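You operate a simulated robot arm through the tools that you are given. There is no shell and no other tool.

The job below is to be done with a simulated robot arm. You get a single attempt, and the scene is never put back.

Task
Put one of the cartons from the deck of the steel pallet in the blue tray. Open the trolley drawer, put the tape roll on the open end of the workbench top away in the inside of the trolley drawer and shut the drawer again. Take the shims with the largest size on its label from the top of the grey table and put it on the white plate there. Fetch the roller that says "R60" from the top of the grey table and set it on the red dish. Put the middle bush on the seat of the blue stool. Press the mode button two times. Put the passed tag on the top of the black rack. Any order will do.
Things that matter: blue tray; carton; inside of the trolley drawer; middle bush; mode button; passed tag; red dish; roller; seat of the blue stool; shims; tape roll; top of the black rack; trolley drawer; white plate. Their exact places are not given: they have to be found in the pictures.

It is judged by the outcome, as a careful person would: the job done as asked, and still so three seconds after it is handed in. It fails if anything else is knocked over, pushed out of place, dropped, spilled or broken.

Robot
A 5-joint arm with a three-finger gripper on a trunk, on a base that moves. Base frame: it is fixed to the floor where the robot stands at the start and does not move with it; the origin is under the middle of the robot, x ahead of it, y to its left, z up. Readings come in m, rad, newtons and seconds.
With the tool pointing down near the work surface it reaches from about 0.32 to 0.66 m from the robot's upright axis, wherever it stands. Its first joint turns from -2.897 to 2.897 rad. Places, roughly: blue tray (20x27x5 cm) [-2.2, 0.8, 0.6]; carton [-1.75, 0.5, 0.5]; inside of the trolley drawer [-3.3, -8.5, 0.7]; middle bush (5x5x5 cm) [2.4, -0.1, 0.9]; mode button [-1.7, -1.3, 1.1]; passed tag [-4.25, -1.75, 0.75]; red dish (10x8x3 cm) [1.9, 0.1, 0.9]; roller [2, -0.25, 0.75]; seat of the blue stool [2.4, 1.3, 0.4]; shims [2, -0.25, 0.75]; tape roll (6x6x2 cm) [-4.4, -1.7, 0.8]; top of the black rack [-3.7, 1.2, 0.8]; trolley drawer [-3.2, -8.4, 0.7]; white plate [2.25, 0, 0.75]. The tool tilts only in the upright plane through the base axis and itself; it spins freely about its own axis. Payload 1.37 kg.
The TCP is the grasp point between the finger pads, 0.016 m short of the fingertips. In the tool frame z runs along the fingers and y along their closing line. The gripper opens to 0.101 m; its body begins 0.082 m behind the TCP.
Orientation is that of the tool frame in the base frame, as a unit quaternion [x, y, z, w]. With the fingers straight down and closing along the base's y, the tool's x points along the base's -x, its y along +y and its z along -z.

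Tools
- The arm moves only by the tool arm_command. Its argument "deltas" is a list of rows, each a list of 3 entries, a list of its own where there are three numbers: the shift along the base's x, y, z in units of 50 mm (1.0 is 50 mm), then the turn, a rotation vector about the base's x, y, z in units of 6 degrees (1.0 is 6 degrees), then the closure in counts, from 0 (fully open) to 255 (shut). In form: [[[dx, dy, dz], [wx, wy, wz], gripper], ...]. A call has 1 to 20 rows; each row shifts and turns the commanded pose from where the row before left it. A call with a number of a shift or a turn outside -1 to 1 is refused whole. Rows are played at 5 a second. More than 0.05 m and 0.15 rad between two rows, or a gripper value outside its range, and nothing of the call is played. Where a pose cannot be reached the arm comes as near as it can. A force on the tool above 40 N (or 10 N above the force at the start of the call, whichever is more), or a blocked arm, ends the call early, and 0.2 s more pass. Each finger travels about 0.045 m/s and halts on what it meets, pressing with about 26 N; the grip force reading is that of the motor and also rises with nothing between the fingers. The clock runs only during rows and for 0.2 s after the last one: add rows that do not move to give the fingers time. It gives the time, the measured TCP pose, the force on the tool (base axes), the opening and the grip force at its end, in the units of the frame above (readings bear some noise), with the torque about the TCP (base axes, N m) and any sound that the robot's microphone picked up, and new pictures: "views" is both (left out), scene, wrist or none.
- Cameras (640 x 400 px; columns grow to the right, rows downward): "scene" is now at [0.0268, 0.1647, 1.3513]; the picture's right is [-0.10, -0.99, 0.00], its down [-0.55, 0.06, -0.83] and it looks along [0.83, -0.09, -0.55] (base axes); focal length 274 px, centre (320, 200). "wrist" rides on the gripper at [0.072, 0.02, -0.104] in the tool frame; the picture's right is [-0.26, 0.96, 0.00], its down [-0.76, -0.21, -0.62] and it looks along [-0.60, -0.16, 0.78] (tool axes); focal length 265 px, centre (320, 200).
- raise_lower(by): slides the trunk up (or, below 0, down) by that many m; the arm and the scene camera ride with it, the base frame stays. It gives what a move gives, with no picture.
- steer(legs): drives the robot by 1 to 6 legs, each [ahead, left, turn to the left] in m, m and rad, along the robot's own axes; the way and the turn of a leg run together, so that a leg with both is an arc; at most 1.5 m and 3.142 rad a leg. The arm and the cameras ride along, it lands a little off, and it stops where it bumps. It gives what a move gives, and a new picture of the scene camera.
- turn_head(pan, tilt): turns the head with the scene camera to pan (to the left, within 2.705 rad either way) and tilt (down, from -0.506 to 1.204), counted from straight ahead of the robot. It gives what a move gives, and a new picture of the scene camera.
- probe_pixels(camera, pixels): there is no depth. For up to 12 entries [column, row, z] of the newest picture of that camera ("zoom" is the newest enlarged one), the place [x, y] in the base frame at which the ray of that pixel passes the height z, good to about 0.002 m. No time passes.
- inspect(camera, box): a new picture of the part [left, top, right, bottom] of that camera's present view, enlarged. No time passes.
- finish_job(): hands the job in; it is judged then, once.

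Open the gripper and draw the arm clear of the work before you hand the job in, unless the task says otherwise.

The tools are called by a JSON object that holds its "name" and its "arguments". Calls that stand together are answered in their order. arm_command: Moves the arm, as the interface text tells. Its arguments: {"type":"object","properties":{"deltas":{"type":"array"},"views":{"type":"string","enum":["both","scene","wrist","none"]}},"required":["deltas"]} The other tools are called the same way: raise_lower (by) moves the trunk up or down; steer (legs) drives the base; turn_head (pan, tilt) turns the head that bears the scene camera; probe_pixels (camera, pixels) gives the place at which the rays of pixels pass given heights; inspect (camera, box) takes an enlarged picture of a part of a camera's view; finish_job () hands the job in.

At the start:

```text
time_s: 0.0
ee_pos: [0.4087, 0.1505, 0.7846]
tcp_rot: [0.0, 1.0, 0.0, 0.0]
ft_force: [-0.6, 0.6, 0.4]
ft_torque: [0.02, -0.03, -0.04]
finger_gap: 0.1005
grip_force: 0.0
trunk travel left (down, up): [-0.275, 0.315]
robot x, y, heading: [-0.0003, 0.0018, 0.001]
head pan, tilt (commanded): [-0.105, 0.583]
```

scene: 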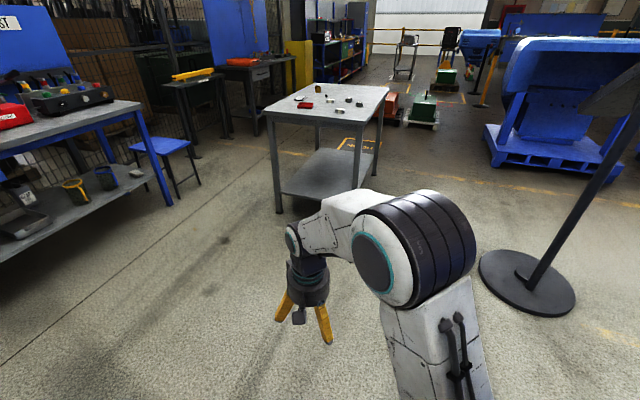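
wrist: 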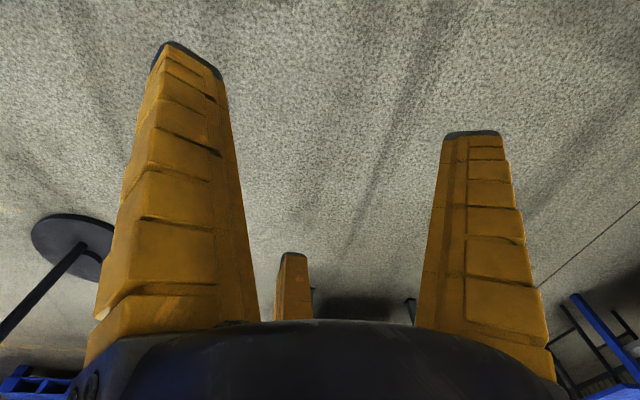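

The scene picture shows the grey table ahead (about columns 265-390, rows 80-120) with small items on it. I enlarge that part to tell the items apart.

{"name": "inspect", "arguments": {"camera": "scene", "box": [260, 70, 400, 150]}}

{"name": "inspect", "arguments": {"camera": "scene", "box": [100, 110, 240, 220]}}

```text
4.57 times, centred on (330, 110) of scene
```

zoom: 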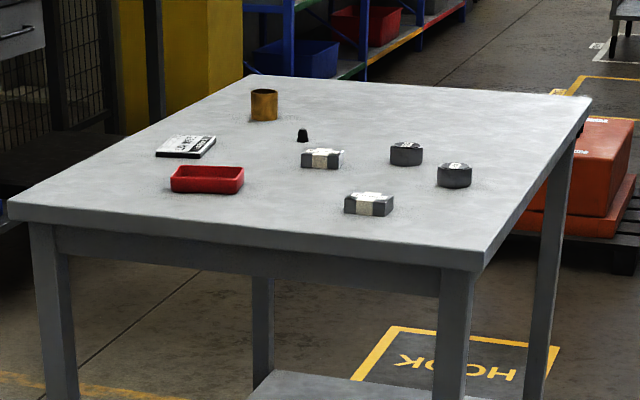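

```text
3.64 times, centred on (170, 165) of scene
```

zoom: 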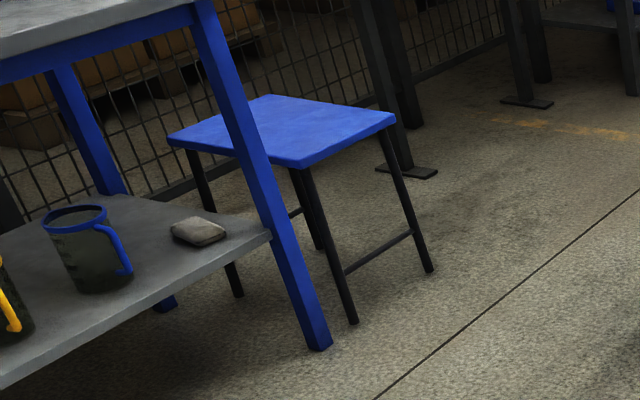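

The zoom shows a red dish, a flat black/white piece, a brass bush, a small black cone, two labelled blocks and two cylinders on the grey table. I probe the table corner and leg foot to get the height of the table.

{"name": "probe_pixels", "arguments": {"camera": "scene", "pixels": [[263, 113, 0.75], [263, 113, 0.8], [263, 113, 0.85], [280, 212, 0], [365, 125, 0.75], [365, 125, 0.8], [365, 125, 0.85], [375, 176, 0], [314, 84, 0.8], [388, 88, 0.8]]}}

{"name": "turn_head", "arguments": {"pan": 0.9, "tilt": 0.5}}

```text
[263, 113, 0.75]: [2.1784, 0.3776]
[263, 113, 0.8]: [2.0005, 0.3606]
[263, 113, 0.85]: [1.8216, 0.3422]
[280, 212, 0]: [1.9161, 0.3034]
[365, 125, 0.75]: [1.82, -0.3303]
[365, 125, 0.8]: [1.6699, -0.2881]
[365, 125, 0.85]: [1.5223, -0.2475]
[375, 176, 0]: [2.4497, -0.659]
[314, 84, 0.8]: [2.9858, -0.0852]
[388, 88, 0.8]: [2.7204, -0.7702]
```

```text
time_s: 1.3
ee_pos: [0.4089, 0.1502, 0.7844]
tcp_rot: [0.0, 1.0, 0.0, 0.0]
ft_force: [0.1, -0.7, -0.1]
ft_torque: [-0.01, 0.0, -0.01]
finger_gap: 0.1003
grip_force: 0.2
trunk travel left (down, up): [-0.275, 0.315]
robot x, y, heading: [-0.0001, -0.0018, -0.0]
head pan, tilt (commanded): [0.901, 0.499]
```

scene: 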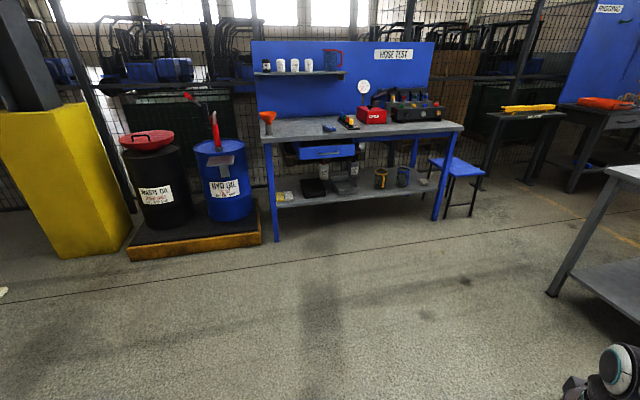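

The head now shows the hose-test bench and the blue stool (column 455, row 165). I keep panning to map the rest of the hall.

{"name": "turn_head", "arguments": {"pan": 2.0, "tilt": 0.4}}

{"name": "turn_head", "arguments": {"pan": 2.7, "tilt": 0.4}}

{"name": "turn_head", "arguments": {"pan": -2.6, "tilt": 0.4}}

{"name": "turn_head", "arguments": {"pan": -1.5, "tilt": 0.4}}

```text
time_s: 2.6
ee_pos: [0.4082, 0.1502, 0.7857]
tcp_rot: [0.0, 1.0, 0.0, 0.0]
ft_force: [0.9, 0.5, 0.4]
ft_torque: [0.0, -0.01, 0.0]
finger_gap: 0.1009
grip_force: 0.0
trunk travel left (down, up): [-0.275, 0.315]
robot x, y, heading: [-0.0026, 0.0016, -0.002]
head pan, tilt (commanded): [2.0, 0.4]
```

scene: 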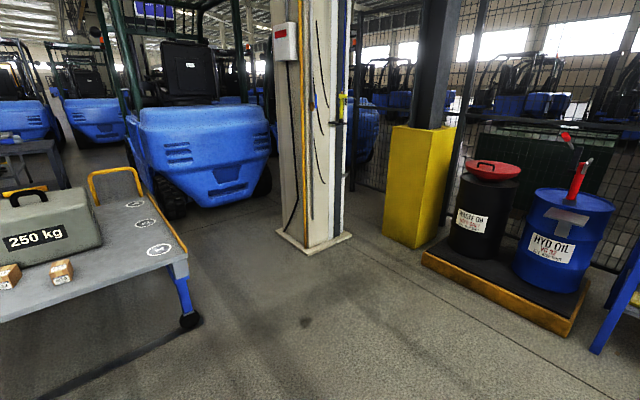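

```text
time_s: 3.7
ee_pos: [0.4093, 0.1512, 0.7854]
tcp_rot: [0.0, 1.0, 0.0, 0.0]
ft_force: [0.7, -0.1, 0.1]
ft_torque: [-0.02, -0.02, 0.01]
finger_gap: 0.1006
grip_force: 0.1
trunk travel left (down, up): [-0.275, 0.315]
robot x, y, heading: [-0.0017, 0.0015, 0.0]
head pan, tilt (commanded): [2.7, 0.4]
```

scene: 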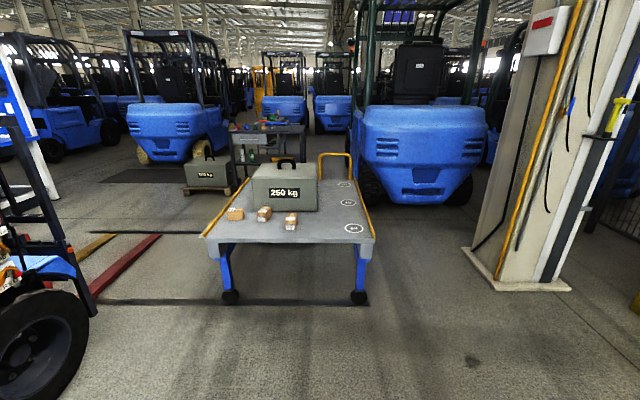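

```text
time_s: 7.8
ee_pos: [0.4086, 0.1496, 0.7856]
tcp_rot: [0.0, 1.0, -0.001, 0.001]
ft_force: [-0.6, 0.5, 0.4]
ft_torque: [-0.01, 0.01, 0.02]
finger_gap: 0.1007
grip_force: 0.1
trunk travel left (down, up): [-0.275, 0.315]
robot x, y, heading: [0.0035, 0.002, 0.002]
head pan, tilt (commanded): [-2.601, 0.4]
```

scene: 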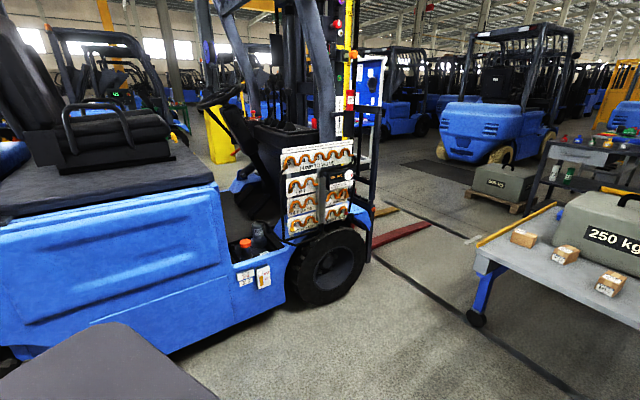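

```text
time_s: 9.1
ee_pos: [0.4095, 0.1497, 0.7854]
tcp_rot: [0.0, 1.0, 0.001, 0.0]
ft_force: [0.3, -0.2, -0.3]
ft_torque: [-0.01, -0.01, -0.01]
finger_gap: 0.1009
grip_force: 0.0
trunk travel left (down, up): [-0.275, 0.315]
robot x, y, heading: [0.0025, 0.0004, -0.004]
head pan, tilt (commanded): [-1.499, 0.4]
```

scene: 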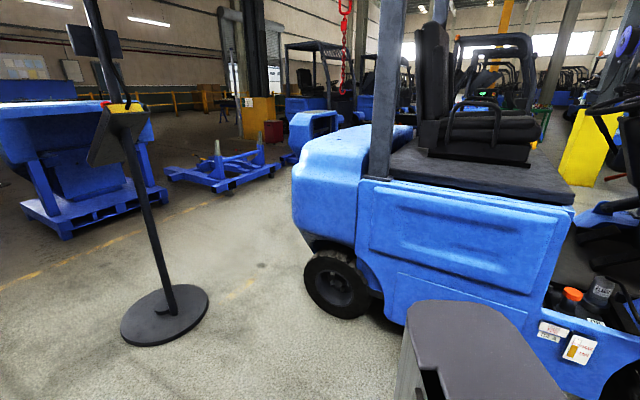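

The flatbed with three cartons, the forklift with the MODE panel, the black table and so on are all located roughly. I turn the head back to the grey table to work there first.

{"name": "turn_head", "arguments": {"pan": -0.1, "tilt": 0.5}}

```text
time_s: 10.7
ee_pos: [0.4089, 0.1499, 0.785]
tcp_rot: [0.0, 1.0, 0.0, 0.0]
ft_force: [0.0, 0.1, -0.3]
ft_torque: [0.0, -0.03, -0.02]
finger_gap: 0.1007
grip_force: 0.1
trunk travel left (down, up): [-0.275, 0.315]
robot x, y, heading: [0.0011, 0.0032, 0.004]
head pan, tilt (commanded): [-0.099, 0.499]
```

scene: 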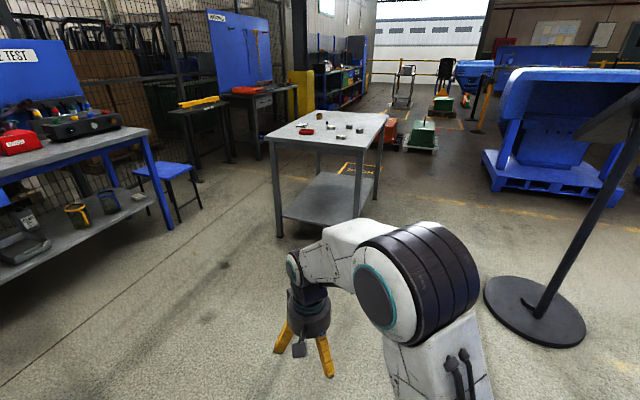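

I will raise the trunk so that the gripper is above table height, then drive closer (about 0.9 m ahead).

{"name": "raise_lower", "arguments": {"by": 0.25}}

{"name": "steer", "arguments": {"legs": [[0.85, 0, 0]]}}

{"name": "inspect", "arguments": {"camera": "scene", "box": [240, 60, 440, 185]}}

```text
time_s: 13.2
ee_pos: [0.4087, 0.1513, 1.0356]
tcp_rot: [0.0, 1.0, 0.0, 0.0]
ft_force: [-0.8, 0.0, -0.4]
ft_torque: [0.03, 0.0, 0.01]
finger_gap: 0.1007
grip_force: 0.1
trunk travel left (down, up): [-0.525, 0.065]
robot x, y, heading: [-0.0016, 0.0003, -0.0]
head pan, tilt (commanded): [-0.099, 0.499]
```

```text
time_s: 17.8
ee_pos: [1.2622, 0.1354, 1.035]
tcp_rot: [0.008, 1.0, 0.001, 0.0]
ft_force: [0.5, -0.2, 0.4]
ft_torque: [0.01, 0.0, -0.04]
finger_gap: 0.1006
grip_force: 0.1
trunk travel left (down, up): [-0.525, 0.065]
robot x, y, heading: [0.8557, -0.0059, -0.014]
head pan, tilt (commanded): [-0.099, 0.499]
```

scene: 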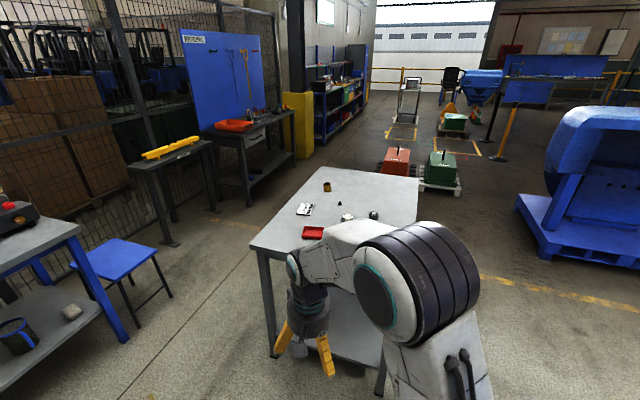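

```text
3.20 times, centred on (340, 122) of scene
```

zoom: 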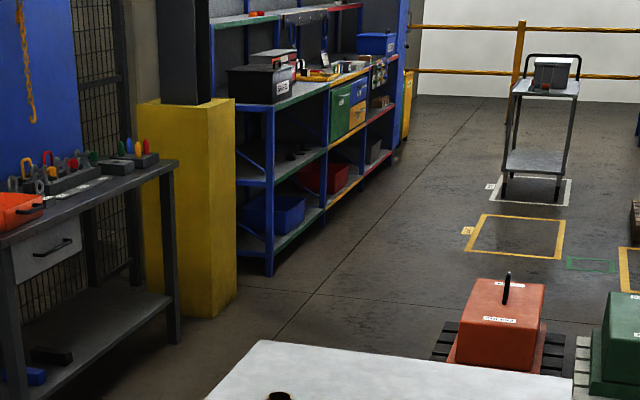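

The arm hides half the table from the camera. I swing the arm to the right side of the robot so the scene camera can see the whole top.

{"name": "arm_command", "arguments": {"deltas": [[[0, -1, 0], [0, 0, 0], 0], [[0, -1, 0], [0, 0, 0], 0], [[0, -1, 0], [0, 0, 0], 0], [[0, -1, 0], [0, 0, 0], 0], [[0, -1, 0], [0, 0, 0], 0], [[0, -1, 0], [0, 0, 0], 0], [[0, -1, 0], [0, 0, 0], 0], [[-0.6, -0.8, 0], [0, 0, 0], 0], [[-0.6, -0.8, 0], [0, 0, 0], 0], [[-0.8, -0.6, 0], [0, 0, 0], 0], [[-0.8, -0.6, 0], [0, 0, 0], 0], [[-1, 0, 0], [0, 0, 0], 0]], "views": "scene"}}

```text
time_s: 20.4
ee_pos: [1.0718, -0.3534, 1.034]
tcp_rot: [0.009, 1.0, 0.001, 0.002]
ft_force: [-0.4, 0.0, 0.4]
ft_torque: [-0.01, 0.01, -0.04]
finger_gap: 0.1009
grip_force: 0.1
trunk travel left (down, up): [-0.525, 0.065]
robot x, y, heading: [0.8527, -0.0055, -0.018]
head pan, tilt (commanded): [-0.099, 0.499]
```

scene: 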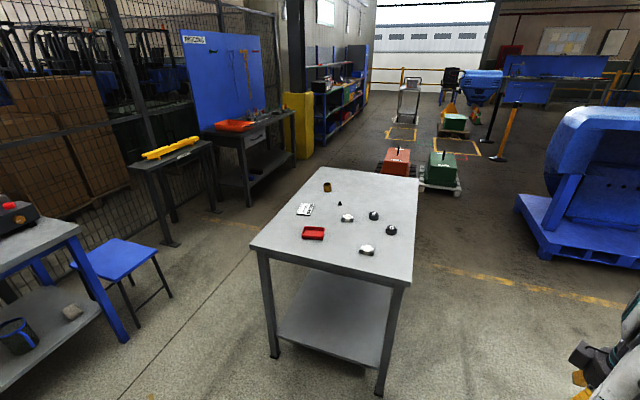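

The view of the table is now clear. I enlarge the items and probe corners and leg feet to fix the table height.

{"name": "inspect", "arguments": {"camera": "scene", "box": [280, 175, 410, 260]}}

{"name": "probe_pixels", "arguments": {"camera": "scene", "pixels": [[250, 246, 0.8], [250, 246, 0.85], [250, 246, 0.9], [275, 357, 0], [410, 283, 0.8], [410, 283, 0.85], [410, 283, 0.9], [379, 396, 0], [322, 168, 0.85], [418, 177, 0.85]]}}

```text
4.71 times, centred on (345, 218) of scene
```

zoom: 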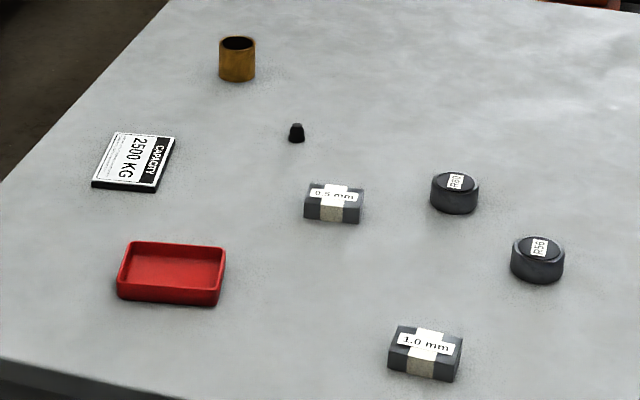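

```text
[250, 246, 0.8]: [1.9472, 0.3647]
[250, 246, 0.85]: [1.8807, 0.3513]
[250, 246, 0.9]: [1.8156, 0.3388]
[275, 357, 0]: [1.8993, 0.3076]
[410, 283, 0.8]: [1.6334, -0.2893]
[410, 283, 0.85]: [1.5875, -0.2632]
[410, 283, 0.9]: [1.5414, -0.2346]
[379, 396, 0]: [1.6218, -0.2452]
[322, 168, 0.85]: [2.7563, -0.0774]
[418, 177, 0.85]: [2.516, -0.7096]
```

The labels read "1.0 mm" for the near shims and "0.5 mm" for the other; the two rollers look like R60 (left) and R50 (right). I probe the item positions.

{"name": "probe_pixels", "arguments": {"camera": "zoom", "pixels": [[425, 360, 0.85], [175, 275, 0.85], [135, 165, 0.85], [237, 70, 0.85], [297, 138, 0.85], [334, 205, 0.85], [455, 200, 0.85], [538, 268, 0.85]]}}

{"name": "inspect", "arguments": {"camera": "scene", "box": [360, 205, 400, 240]}}

{"name": "inspect", "arguments": {"camera": "scene", "box": [60, 230, 180, 330]}}

```text
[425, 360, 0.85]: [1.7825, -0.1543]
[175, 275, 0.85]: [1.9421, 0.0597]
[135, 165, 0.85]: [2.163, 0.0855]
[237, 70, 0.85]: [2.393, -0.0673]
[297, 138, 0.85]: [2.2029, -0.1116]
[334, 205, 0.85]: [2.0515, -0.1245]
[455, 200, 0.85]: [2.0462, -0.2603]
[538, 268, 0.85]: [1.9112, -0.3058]
```

```text
11.43 times, centred on (380, 222) of scene
```

zoom: 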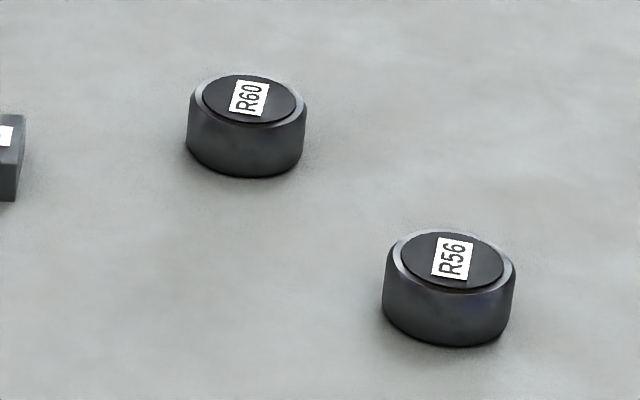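

```text
4.00 times, centred on (120, 280) of scene
```

zoom: 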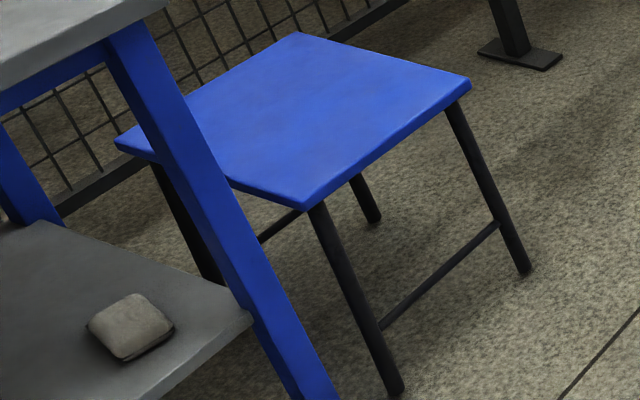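

R60 is confirmed as the left roller (at about [2.05, -0.26]) and R56 the other. Before driving in I look down at my own base to judge its footprint.

{"name": "turn_head", "arguments": {"pan": 0.0, "tilt": 1.2}}

{"name": "turn_head", "arguments": {"pan": 1.4, "tilt": 1.2}}

```text
time_s: 21.4
ee_pos: [1.073, -0.3535, 1.0331]
tcp_rot: [0.008, 1.0, 0.0, 0.0]
ft_force: [0.8, -0.1, 0.0]
ft_torque: [0.02, 0.04, -0.01]
finger_gap: 0.1004
grip_force: 0.0
trunk travel left (down, up): [-0.525, 0.065]
robot x, y, heading: [0.8529, -0.0058, -0.017]
head pan, tilt (commanded): [0.0, 1.201]
```

scene: 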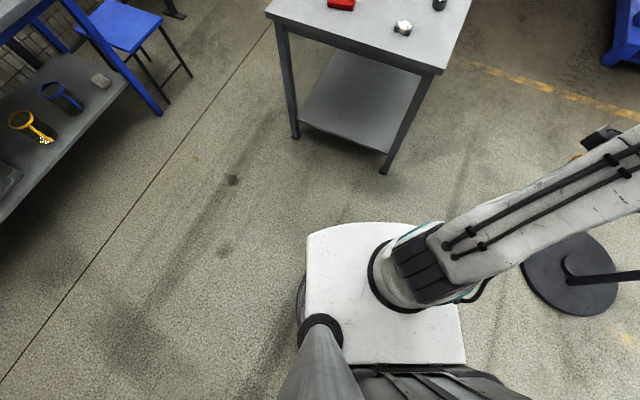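

```text
time_s: 23.0
ee_pos: [1.0728, -0.3508, 1.033]
tcp_rot: [0.009, 1.0, 0.0, 0.0]
ft_force: [1.1, 0.1, 0.0]
ft_torque: [0.01, -0.01, 0.03]
finger_gap: 0.1005
grip_force: 0.0
trunk travel left (down, up): [-0.525, 0.065]
robot x, y, heading: [0.8539, -0.0085, -0.015]
head pan, tilt (commanded): [1.4, 1.201]
```

scene: 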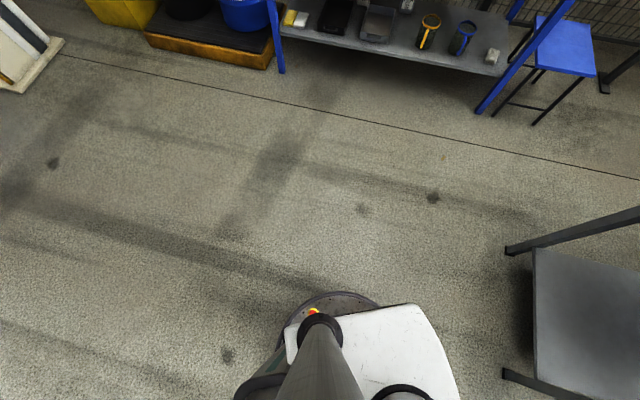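

I probe the visible rim of the base disc and the white mount plate to size the footprint.

{"name": "probe_pixels", "arguments": {"camera": "scene", "pixels": [[343, 291, 0.05], [343, 291, 0.3], [300, 302, 0.05], [300, 302, 0.3], [415, 305, 0.6], [415, 305, 0.8], [460, 395, 0.6], [460, 395, 0.8], [590, 390, 0.0]]}}

```text
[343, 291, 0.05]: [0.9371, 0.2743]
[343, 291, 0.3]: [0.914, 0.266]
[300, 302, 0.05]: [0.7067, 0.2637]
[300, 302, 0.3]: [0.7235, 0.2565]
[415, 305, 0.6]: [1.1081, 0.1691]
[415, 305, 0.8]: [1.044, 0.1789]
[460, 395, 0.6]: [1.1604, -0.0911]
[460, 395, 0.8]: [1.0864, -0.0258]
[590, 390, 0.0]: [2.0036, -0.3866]
```

The base disc has a radius of about 0.28 m. I drive to a spot about 0.32 m outside the table's near edge, facing along the table, to pick the 1.0 mm shims.

{"name": "steer", "arguments": {"legs": [[0.54, 0.175, 0], [0, 0, -0.425]]}}

{"name": "turn_head", "arguments": {"pan": -0.1, "tilt": 1.0}}

```text
time_s: 27.5
ee_pos: [1.4541, -0.2453, 1.0336]
tcp_rot: [0.223, 0.975, 0.0, 0.001]
ft_force: [-0.8, 0.3, 0.0]
ft_torque: [-0.05, -0.02, 0.03]
finger_gap: 0.1006
grip_force: 0.0
trunk travel left (down, up): [-0.525, 0.065]
robot x, y, heading: [1.4011, 0.1616, -0.453]
head pan, tilt (commanded): [1.4, 1.201]
```

scene: 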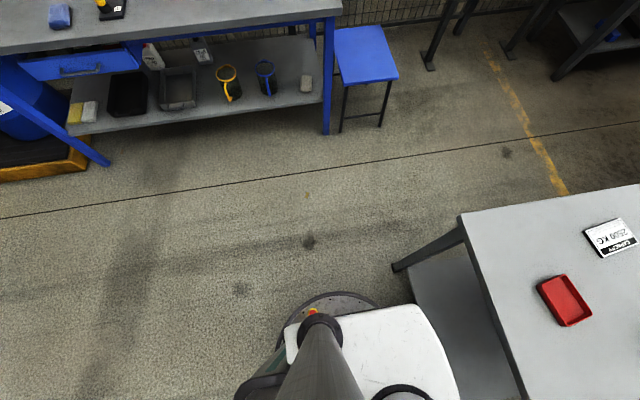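

```text
time_s: 29.1
ee_pos: [1.4525, -0.2457, 1.0338]
tcp_rot: [0.223, 0.975, 0.001, -0.001]
ft_force: [-0.3, 0.7, -0.1]
ft_torque: [-0.03, -0.03, 0.0]
finger_gap: 0.1005
grip_force: 0.2
trunk travel left (down, up): [-0.525, 0.065]
robot x, y, heading: [1.3973, 0.1582, -0.45]
head pan, tilt (commanded): [-0.099, 1.0]
```

scene: 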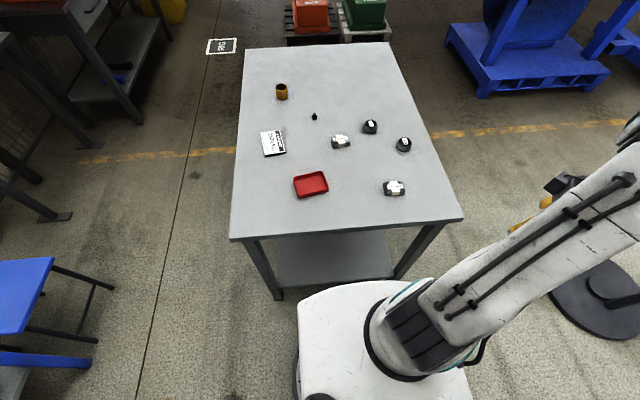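

Robot is at [1.40, 0.16], about 0.36 m from the near edge. I enlarge the table top to get precise outlines of the shims, dish, plate, and rollers.

{"name": "inspect", "arguments": {"camera": "scene", "box": [240, 75, 430, 210]}}

{"name": "inspect", "arguments": {"camera": "scene", "box": [370, 170, 420, 205]}}

```text
2.96 times, centred on (335, 142) of scene
```

zoom: 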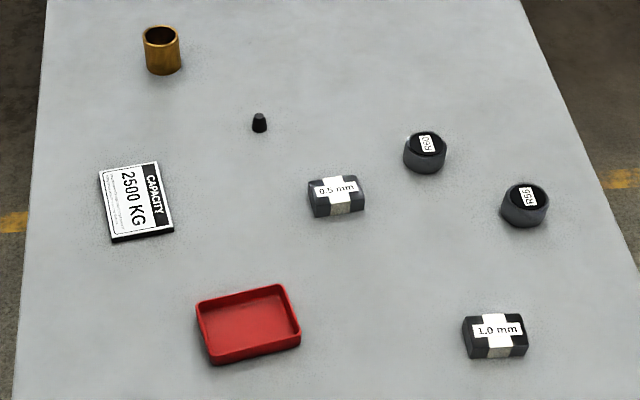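

```text
11.43 times, centred on (395, 188) of scene
```

zoom: 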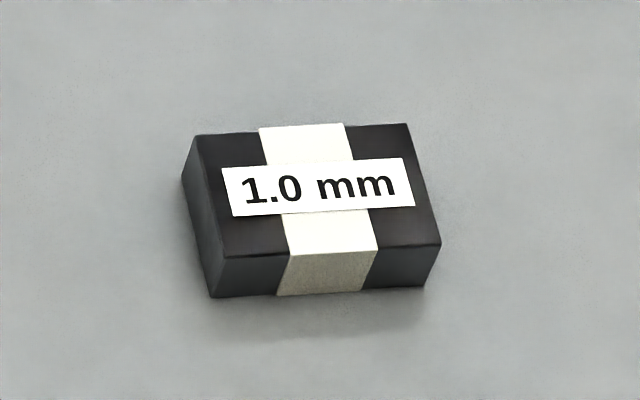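

I probe the shim block's top corners and bottom corners at candidate heights to get its size and yaw.

{"name": "probe_pixels", "arguments": {"camera": "zoom", "pixels": [[225, 257, 0.87], [440, 245, 0.87], [195, 137, 0.87], [407, 124, 0.87], [212, 297, 0.84], [425, 287, 0.84], [212, 297, 0.85], [425, 287, 0.85]]}}

{"name": "probe_pixels", "arguments": {"camera": "scene", "pixels": [[230, 239, 0.84], [463, 216, 0.84], [389, 43, 0.84], [242, 47, 0.84], [230, 239, 0.82], [463, 216, 0.82]]}}

```text
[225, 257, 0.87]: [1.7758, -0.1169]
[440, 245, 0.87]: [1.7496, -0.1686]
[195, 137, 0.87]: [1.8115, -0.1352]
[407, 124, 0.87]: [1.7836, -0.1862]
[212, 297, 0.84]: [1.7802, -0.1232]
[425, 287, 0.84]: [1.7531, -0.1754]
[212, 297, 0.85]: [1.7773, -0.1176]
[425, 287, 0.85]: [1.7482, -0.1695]
```

```text
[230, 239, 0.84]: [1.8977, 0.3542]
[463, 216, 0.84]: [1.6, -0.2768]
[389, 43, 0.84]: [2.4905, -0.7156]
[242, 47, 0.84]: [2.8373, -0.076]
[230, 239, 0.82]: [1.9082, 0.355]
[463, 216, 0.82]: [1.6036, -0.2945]
```

Shim block is about 58 x 39 x 20 mm, at [1.78, -0.152], long axis at about 63°. I partly close the gripper in free air to see how the three fingers converge.

{"name": "arm_command", "arguments": {"deltas": [[[0, 0, 0], [0, 0, 0], 128], [[0, 0, 0], [0, 0, 0], 128], [[0, 0, 0], [0, 0, 0], 128], [[0, 0, 0], [0, 0, 0], 128], [[0, 0, 0], [0, 0, 0], 128]], "views": "wrist"}}

{"name": "arm_command", "arguments": {"deltas": [[[0, 0, 0], [0, 0, 0], 255], [[0, 0, 0], [0, 0, 0], 255], [[0, 0, 0], [0, 0, 0], 255], [[0, 0, 0], [0, 0, 0], 255], [[0, 0, 0], [0, 0, 0], 255], [[0, 0, 0], [0, 0, 0], 255]], "views": "wrist"}}

```text
time_s: 30.3
ee_pos: [1.4539, -0.2459, 1.0342]
tcp_rot: [0.223, 0.975, 0.0, 0.0]
ft_force: [-0.3, 0.2, -0.3]
ft_torque: [-0.05, 0.02, -0.03]
finger_gap: 0.0544
grip_force: 2.6
trunk travel left (down, up): [-0.525, 0.065]
robot x, y, heading: [1.3975, 0.1628, -0.448]
head pan, tilt (commanded): [-0.099, 1.0]
```

wrist: 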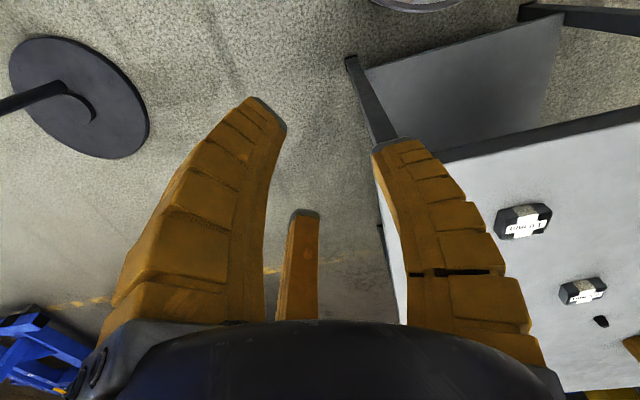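

```text
time_s: 31.7
ee_pos: [1.4539, -0.2454, 1.0346]
tcp_rot: [0.223, 0.975, 0.0, 0.0]
ft_force: [0.8, 0.2, 0.4]
ft_torque: [0.0, 0.03, 0.02]
finger_gap: 0.0
grip_force: 26.1
trunk travel left (down, up): [-0.525, 0.065]
robot x, y, heading: [1.3987, 0.1601, -0.451]
head pan, tilt (commanded): [-0.099, 1.0]
```

wrist: 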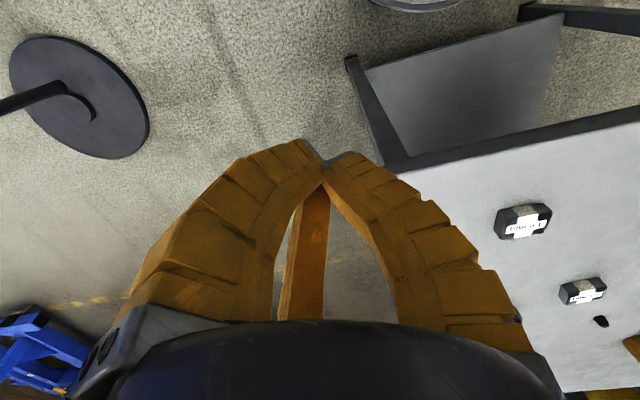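

The fingers close as a three-jaw chuck (thumb on tool +y, two others at ±120°). I open, move above the shims at [1.78, -0.152] and yaw by +89° so the thumb faces the block's long side.

{"name": "arm_command", "arguments": {"deltas": [[[0.4347, 0.1253, 0], [0, 0, 0.988], 0], [[0.4347, 0.1253, 0], [0, 0, 0.988], 0], [[0.4347, 0.1253, 0], [0, 0, 0.988], 0], [[0.4347, 0.1253, 0], [0, 0, 0.988], 0], [[0.4347, 0.1253, 0], [0, 0, 0.988], 0], [[0.4347, 0.1253, 0], [0, 0, 0.988], 0], [[0.4347, 0.1253, 0], [0, 0, 0.988], 0], [[0.4347, 0.1253, 0], [0, 0, 0.988], 0], [[0.4347, 0.1253, 0], [0, 0, 0.988], 0], [[0.4347, 0.1253, 0], [0, 0, 0.988], 0], [[0.4347, 0.1253, 0], [0, 0, 0.988], 0], [[0.4347, 0.1253, 0], [0, 0, 0.988], 0], [[0.4347, 0.1253, 0], [0, 0, 0.988], 0], [[0.4347, 0.1253, 0], [0, 0, 0.988], 0], [[0.4347, 0.1253, 0], [0, 0, 0.988], 0]], "views": "both"}}

```text
time_s: 34.9
ee_pos: [1.7815, -0.1507, 1.0344]
tcp_rot: [-0.525, 0.851, 0.0, 0.0]
ft_force: [-0.6, -1.2, -0.3]
ft_torque: [0.03, 0.03, 0.0]
finger_gap: 0.1005
grip_force: 0.1
trunk travel left (down, up): [-0.525, 0.065]
robot x, y, heading: [1.3983, 0.1603, -0.452]
head pan, tilt (commanded): [-0.099, 1.0]
```

scene: 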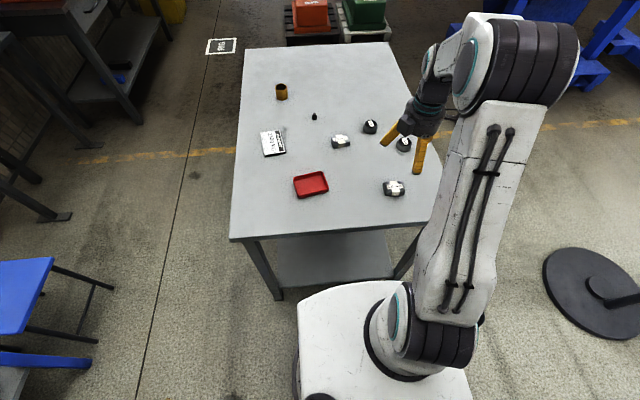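
wrist: 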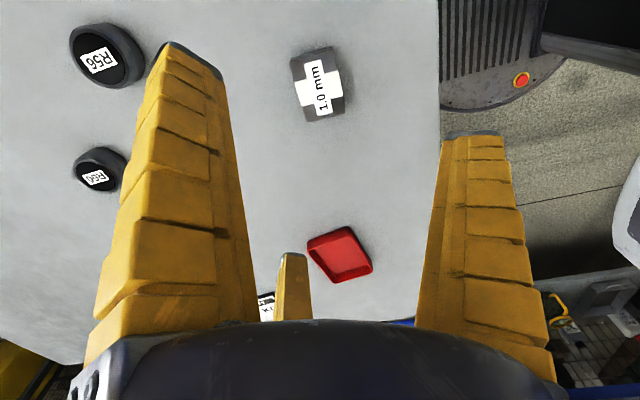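

The shims appear in the wrist view at (320, 82), which is nearly exactly where the TCP axis meets the table. I probe it in the wrist view to refine the position and height.

{"name": "inspect", "arguments": {"camera": "wrist", "box": [270, 30, 370, 140]}}

{"name": "probe_pixels", "arguments": {"camera": "wrist", "pixels": [[320, 82, 0.86], [320, 82, 0.84]]}}

```text
3.64 times, centred on (320, 85) of wrist
```

zoom: 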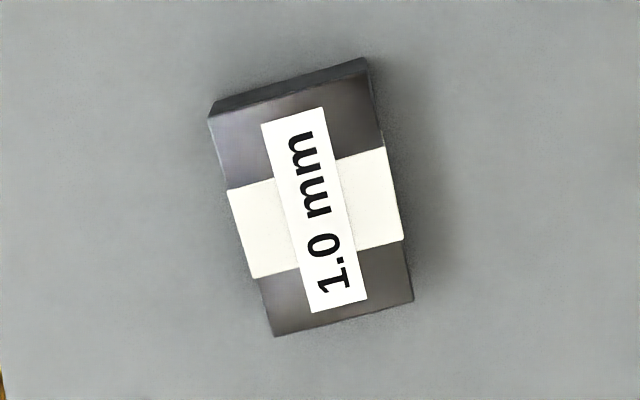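

```text
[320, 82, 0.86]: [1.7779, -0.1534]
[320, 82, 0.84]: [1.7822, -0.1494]
```

I probe the block corners in this zoom to triangulate table height against the scene-camera result.

{"name": "probe_pixels", "arguments": {"camera": "zoom", "pixels": [[208, 120, 0.86], [371, 76, 0.86], [413, 300, 0.86], [275, 337, 0.86], [208, 120, 0.85], [371, 76, 0.85], [413, 300, 0.85], [275, 337, 0.85], [212, 100, 0.84], [366, 57, 0.84]]}}

```text
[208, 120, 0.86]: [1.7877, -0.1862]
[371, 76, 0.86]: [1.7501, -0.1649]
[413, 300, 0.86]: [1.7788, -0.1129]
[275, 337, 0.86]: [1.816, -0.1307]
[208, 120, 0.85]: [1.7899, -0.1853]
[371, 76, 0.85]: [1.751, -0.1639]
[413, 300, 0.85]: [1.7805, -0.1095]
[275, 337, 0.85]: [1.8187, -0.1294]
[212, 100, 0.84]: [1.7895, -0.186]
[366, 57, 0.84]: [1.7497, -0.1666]
```

The triangulation puts the block top at about 0.868 and the table near 0.85. I descend to TCP z ≈ 0.88 and look again before going in.

{"name": "arm_command", "arguments": {"deltas": [[[0, 0, -0.8], [0, 0, 0], 0], [[0, 0, -0.8], [0, 0, 0], 0], [[0, 0, -0.8], [0, 0, 0], 0], [[0, 0, -0.6], [0, 0, 0], 0], [[0, 0, -0.1], [0, 0, 0], 0], [[0, 0, 0], [0, 0, 0], 0]], "views": "both"}}

```text
time_s: 36.3
ee_pos: [1.7805, -0.1517, 0.8813]
tcp_rot: [-0.523, 0.852, -0.001, 0.0]
ft_force: [-0.3, 0.0, -0.3]
ft_torque: [0.02, -0.01, 0.01]
finger_gap: 0.1005
grip_force: 0.1
trunk travel left (down, up): [-0.525, 0.065]
robot x, y, heading: [1.3951, 0.1594, -0.452]
head pan, tilt (commanded): [-0.099, 1.0]
```

scene: 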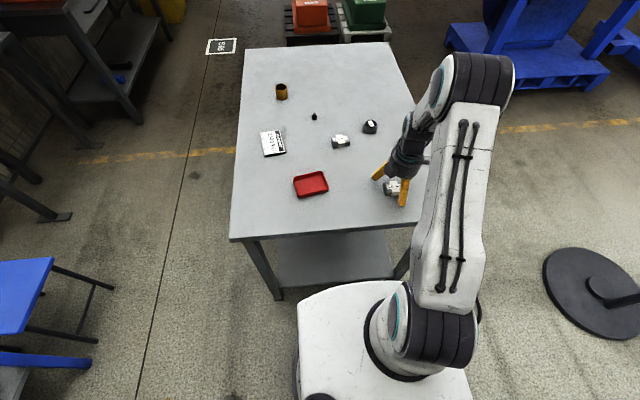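
wrist: 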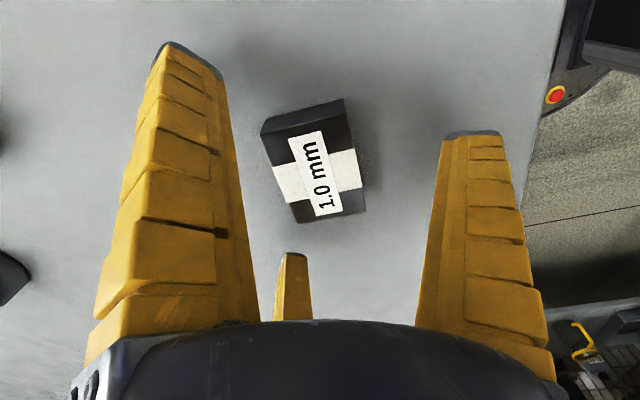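

The block is centred under the gripper (its top at about (319, 172)). I lower 10 mm in small steps and watch the force.

{"name": "arm_command", "arguments": {"deltas": [[[0, 0, -0.06], [0, 0, 0], 0], [[0, 0, -0.06], [0, 0, 0], 0], [[0, 0, -0.06], [0, 0, 0], 0], [[0, 0, 0], [0, 0, 0], 0]], "views": "wrist"}}

```text
time_s: 37.3
ee_pos: [1.779, -0.1514, 0.8717]
tcp_rot: [-0.524, 0.852, -0.001, 0.0]
ft_force: [0.3, 0.0, -0.1]
ft_torque: [0.02, 0.0, -0.02]
finger_gap: 0.1004
grip_force: 0.0
trunk travel left (down, up): [-0.525, 0.065]
robot x, y, heading: [1.3969, 0.1595, -0.448]
head pan, tilt (commanded): [-0.099, 1.0]
```

wrist: 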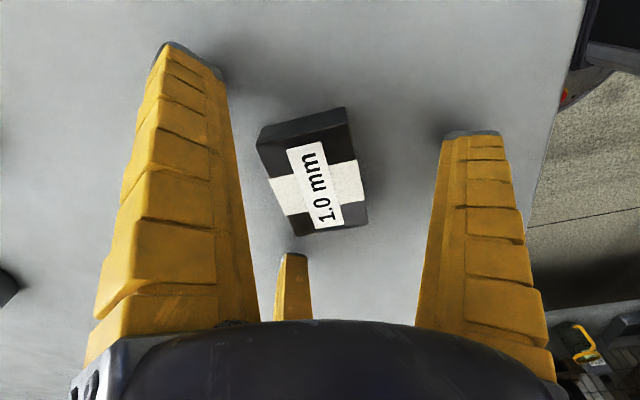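

Still no contact and the finger shadows are near the tips. I continue with 1 mm steps to feel for the table.

{"name": "arm_command", "arguments": {"deltas": [[[0, 0, -0.02], [0, 0, 0], 0], [[0, 0, -0.02], [0, 0, 0], 0], [[0, 0, -0.02], [0, 0, 0], 0], [[0, 0, -0.02], [0, 0, 0], 0]], "views": "none"}}

```text
time_s: 38.3
ee_pos: [1.7786, -0.1512, 0.8653]
tcp_rot: [-0.524, 0.852, 0.0, 0.0]
ft_force: [-0.3, 0.0, -0.2]
ft_torque: [0.02, 0.01, 0.0]
finger_gap: 0.1007
grip_force: 0.1
trunk travel left (down, up): [-0.525, 0.065]
robot x, y, heading: [1.3979, 0.1598, -0.454]
head pan, tilt (commanded): [-0.099, 1.0]
```

No contact at TCP z 0.865. Two more 1 mm steps.

{"name": "arm_command", "arguments": {"deltas": [[[0, 0, -0.02], [0, 0, 0], 0], [[0, 0, -0.02], [0, 0, 0], 0], [[0, 0, -0.02], [0, 0, 0], 0]], "views": "wrist"}}

```text
time_s: 39.1
ee_pos: [1.7795, -0.1508, 0.8633]
tcp_rot: [-0.524, 0.852, 0.0, 0.0]
ft_force: [-0.4, 0.6, 0.3]
ft_torque: [-0.03, -0.01, 0.02]
finger_gap: 0.1007
grip_force: 0.0
trunk travel left (down, up): [-0.525, 0.065]
robot x, y, heading: [1.3954, 0.1602, -0.45]
head pan, tilt (commanded): [-0.099, 1.0]
```

wrist: 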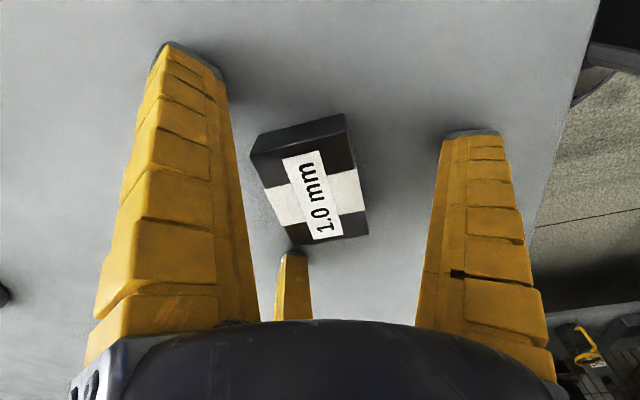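

Tips are at about 0.847 with no contact, so the table is near 0.84; fingers overlap the block by ~13 mm. I go 2 mm lower and close.

{"name": "arm_command", "arguments": {"deltas": [[[0, 0, -0.03], [0, 0, 0], 0], [[0, 0, 0], [0, 0, 0], 255], [[0, 0, 0], [0, 0, 0], 255], [[0, 0, 0], [0, 0, 0], 255], [[0, 0, 0], [0, 0, 0], 255], [[0, 0, 0], [0, 0, 0], 255], [[0, 0, 0], [0, 0, 0], 255], [[0, 0, 0], [0, 0, 0], 255]], "views": "both"}}

```text
time_s: 40.9
ee_pos: [1.7788, -0.1515, 0.8648]
tcp_rot: [-0.524, 0.852, -0.004, 0.001]
ft_force: [-0.9, 1.5, 38.7]
ft_torque: [0.11, -0.13, -0.07]
finger_gap: 0.066
grip_force: 27.7
trunk travel left (down, up): [-0.525, 0.065]
robot x, y, heading: [1.3955, 0.1605, -0.456]
head pan, tilt (commanded): [-0.099, 1.0]
```

scene: 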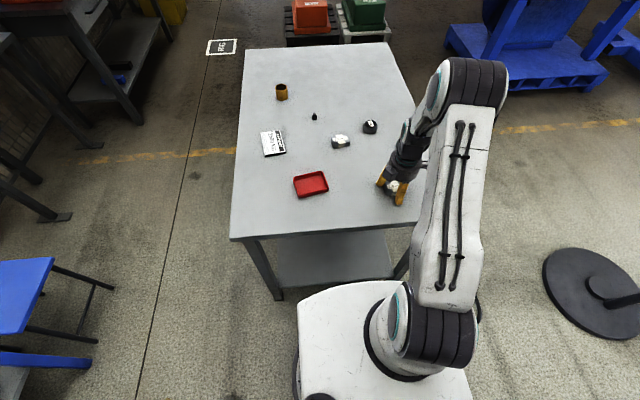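
wrist: 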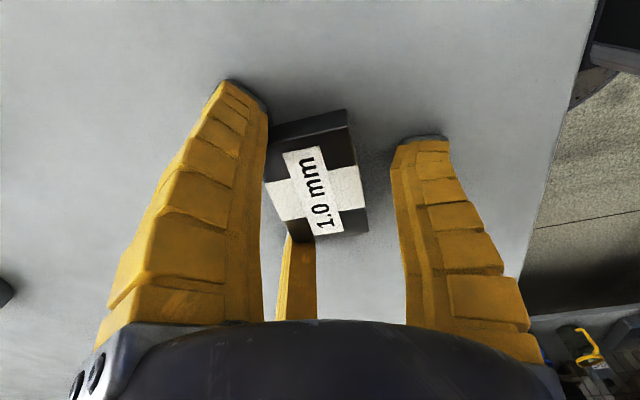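

The force rose to 38.7 N upward: the fingertips swing lower as they close and press on the table, while the thumb hasn't reached the block. I raise by a few mm with the fingers still closing.

{"name": "arm_command", "arguments": {"deltas": [[[0, 0, 0.04], [0, 0, 0], 255], [[0, 0, 0.04], [0, 0, 0], 255], [[0, 0, 0], [0, 0, 0], 255], [[0, 0, 0], [0, 0, 0], 255], [[0, 0, 0], [0, 0, 0], 255]], "views": "wrist"}}

```text
time_s: 42.1
ee_pos: [1.7779, -0.15, 0.8639]
tcp_rot: [-0.524, 0.851, 0.002, 0.0]
ft_force: [-5.0, 2.2, 5.0]
ft_torque: [0.08, 0.16, 0.02]
finger_gap: 0.0681
grip_force: 28.1
trunk travel left (down, up): [-0.525, 0.065]
robot x, y, heading: [1.3975, 0.1593, -0.447]
head pan, tilt (commanded): [-0.099, 1.0]
```

wrist: 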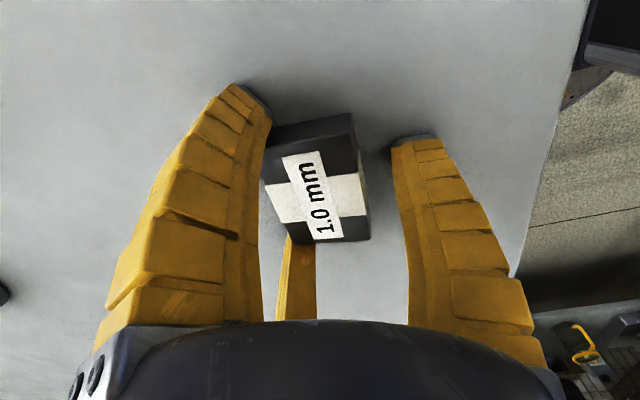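

The fingers are coupled, so the two rear fingers hit the block's corners before the thumb reaches its face. I open, raise 3 mm, shift the gripper 10 mm along tool -y so that all three contact together, and close again.

{"name": "arm_command", "arguments": {"deltas": [[[0, 0, 0.06], [0, 0, 0], 0], [[0, 0, 0], [0, 0, 0], 0], [[0, 0, 0], [0, 0, 0], 0], [[0, 0, 0], [0, 0, 0], 0], [[0.09, -0.045, 0], [0, 0, 0], 0], [[0.09, -0.045, 0], [0, 0, 0], 0], [[0, 0, 0], [0, 0, 0], 0]], "views": "wrist"}}

```text
time_s: 43.7
ee_pos: [1.7873, -0.1555, 0.8693]
tcp_rot: [-0.524, 0.852, 0.0, 0.0]
ft_force: [0.2, 0.7, 0.3]
ft_torque: [-0.02, 0.01, 0.0]
finger_gap: 0.1007
grip_force: 0.1
trunk travel left (down, up): [-0.525, 0.065]
robot x, y, heading: [1.3982, 0.1589, -0.451]
head pan, tilt (commanded): [-0.099, 1.0]
```

wrist: 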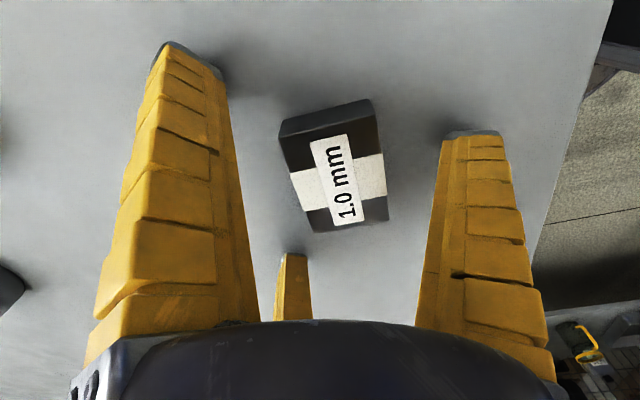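

The block is now ~9 mm toward the thumb as intended (centre at (338, 178)). I close the fingers.

{"name": "arm_command", "arguments": {"deltas": [[[0, 0, 0], [0, 0, 0], 255], [[0, 0, 0], [0, 0, 0], 255], [[0, 0, 0], [0, 0, 0], 255], [[0, 0, 0], [0, 0, 0], 255], [[0, 0, 0], [0, 0, 0], 255], [[0, 0, 0], [0, 0, 0], 255], [[0, 0, 0], [0, 0, 0], 255]], "views": "wrist"}}

```text
time_s: 45.3
ee_pos: [1.7867, -0.1553, 0.8693]
tcp_rot: [-0.524, 0.852, 0.0, 0.0]
ft_force: [0.3, -0.3, 3.5]
ft_torque: [0.07, 0.02, 0.04]
finger_gap: 0.0572
grip_force: 26.1
trunk travel left (down, up): [-0.525, 0.065]
robot x, y, heading: [1.3955, 0.161, -0.45]
head pan, tilt (commanded): [-0.099, 1.0]
```

wrist: 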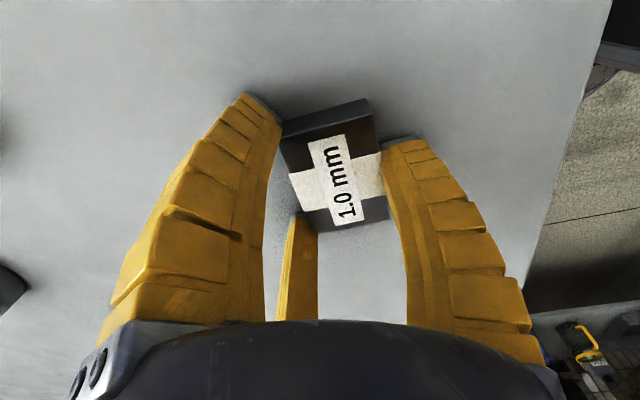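

All three fingers are on the block with gap 0.057, close to what I computed. I lift it.

{"name": "arm_command", "arguments": {"deltas": [[[0, 0, 0.2], [0, 0, 0], 255], [[0, 0, 0.4], [0, 0, 0], 255], [[0, 0, 0.6], [0, 0, 0], 255], [[0, 0, 0.8], [0, 0, 0], 255], [[0, 0, 0.8], [0, 0, 0], 255], [[0, 0, 0], [0, 0, 0], 255]], "views": "both"}}

```text
time_s: 46.7
ee_pos: [1.7887, -0.1553, 1.0065]
tcp_rot: [-0.524, 0.852, 0.0, 0.001]
ft_force: [-0.3, 1.0, -0.5]
ft_torque: [0.03, 0.02, 0.01]
finger_gap: 0.0
grip_force: 25.6
trunk travel left (down, up): [-0.525, 0.065]
robot x, y, heading: [1.3947, 0.1599, -0.453]
head pan, tilt (commanded): [-0.099, 1.0]
```

scene: 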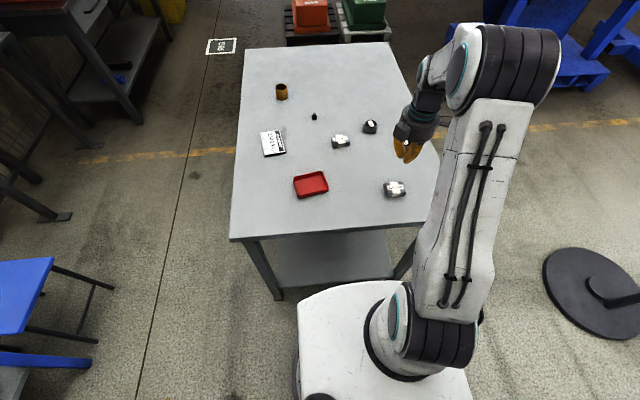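
wrist: 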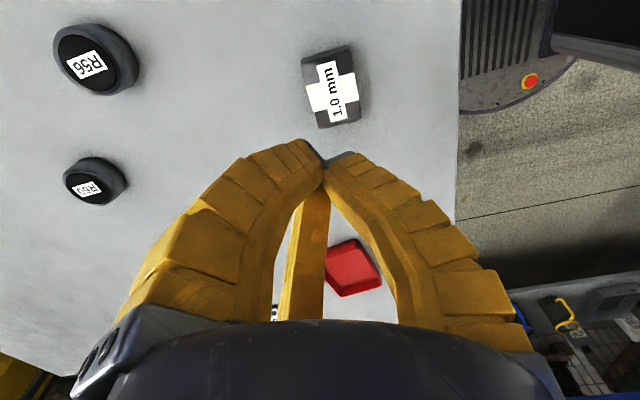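

The block slipped out and stays on the table; the gripper closed empty. I check whether it moved and look at it closely before another try.

{"name": "inspect", "arguments": {"camera": "wrist", "box": [280, 20, 400, 150]}}

{"name": "inspect", "arguments": {"camera": "scene", "box": [360, 120, 440, 210]}}

```text
3.08 times, centred on (340, 85) of wrist
```

zoom: 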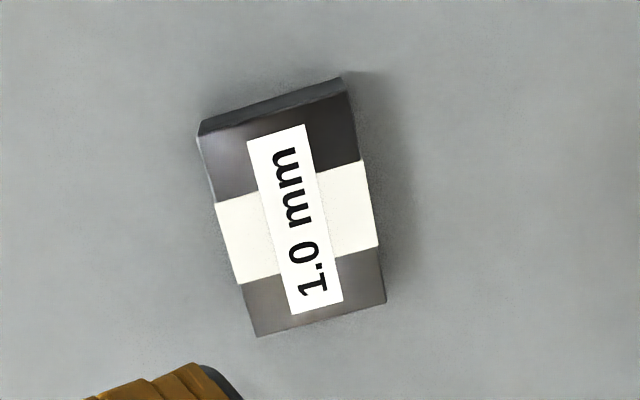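

```text
4.44 times, centred on (400, 165) of scene
```

zoom: 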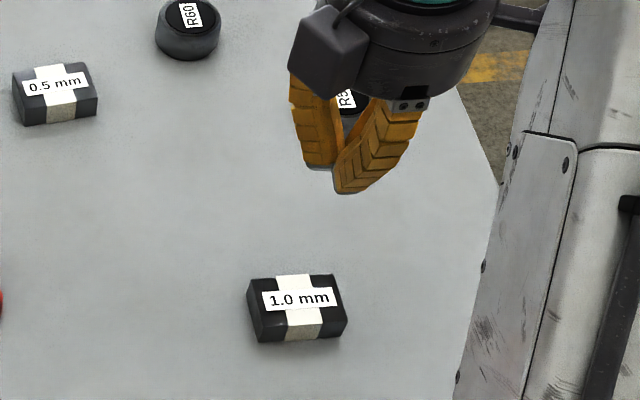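

The block is upright and undamaged. I probe its exact present position in the wrist zoom (top corners at about (200,133), (345,93), (386,302), (257,336)).

{"name": "probe_pixels", "arguments": {"camera": "wrist", "pixels": [[304.9, 63.2, 0.868], [352, 50.2, 0.868], [365.3, 118.1, 0.868], [323.4, 129.1, 0.868], [306, 60, 0.848], [350.4, 45.5, 0.848]]}}

```text
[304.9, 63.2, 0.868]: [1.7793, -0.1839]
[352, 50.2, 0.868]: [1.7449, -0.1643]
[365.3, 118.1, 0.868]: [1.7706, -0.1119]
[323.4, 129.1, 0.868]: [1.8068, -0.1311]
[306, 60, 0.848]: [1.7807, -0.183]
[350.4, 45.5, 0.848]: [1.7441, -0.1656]
```

Block centre is now [1.7754, -0.1478]. I open, reposition so it sits 10 mm toward the thumb, and descend to TCP z 0.866.

{"name": "arm_command", "arguments": {"deltas": [[[-0.09, 0.06, 0], [0, 0, 0], 0], [[0, 0, 0], [0, 0, 0], 0], [[0, 0, 0], [0, 0, 0], 0], [[0, 0, -0.9], [0, 0, 0], 0], [[0, 0, -0.9], [0, 0, 0], 0], [[0, 0, -0.9], [0, 0, 0], 0], [[0, 0, -0.1], [0, 0, 0], 0], [[0, 0, 0], [0, 0, 0], 0]], "views": "wrist"}}

```text
time_s: 48.5
ee_pos: [1.7832, -0.1531, 0.8687]
tcp_rot: [-0.523, 0.852, 0.0, 0.0]
ft_force: [0.3, -1.2, 0.0]
ft_torque: [-0.01, 0.0, 0.0]
finger_gap: 0.1008
grip_force: 0.1
trunk travel left (down, up): [-0.525, 0.065]
robot x, y, heading: [1.3962, 0.1613, -0.451]
head pan, tilt (commanded): [-0.099, 1.0]
```

wrist: 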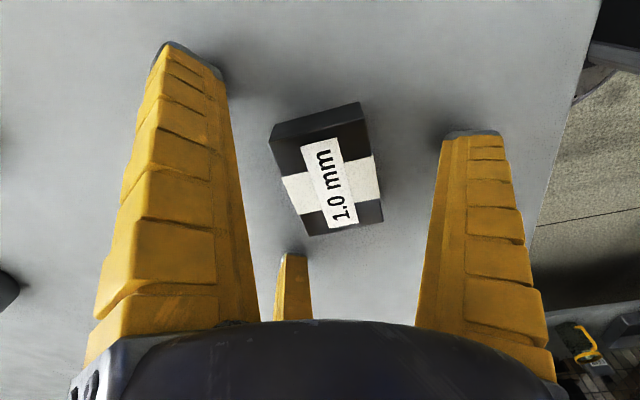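

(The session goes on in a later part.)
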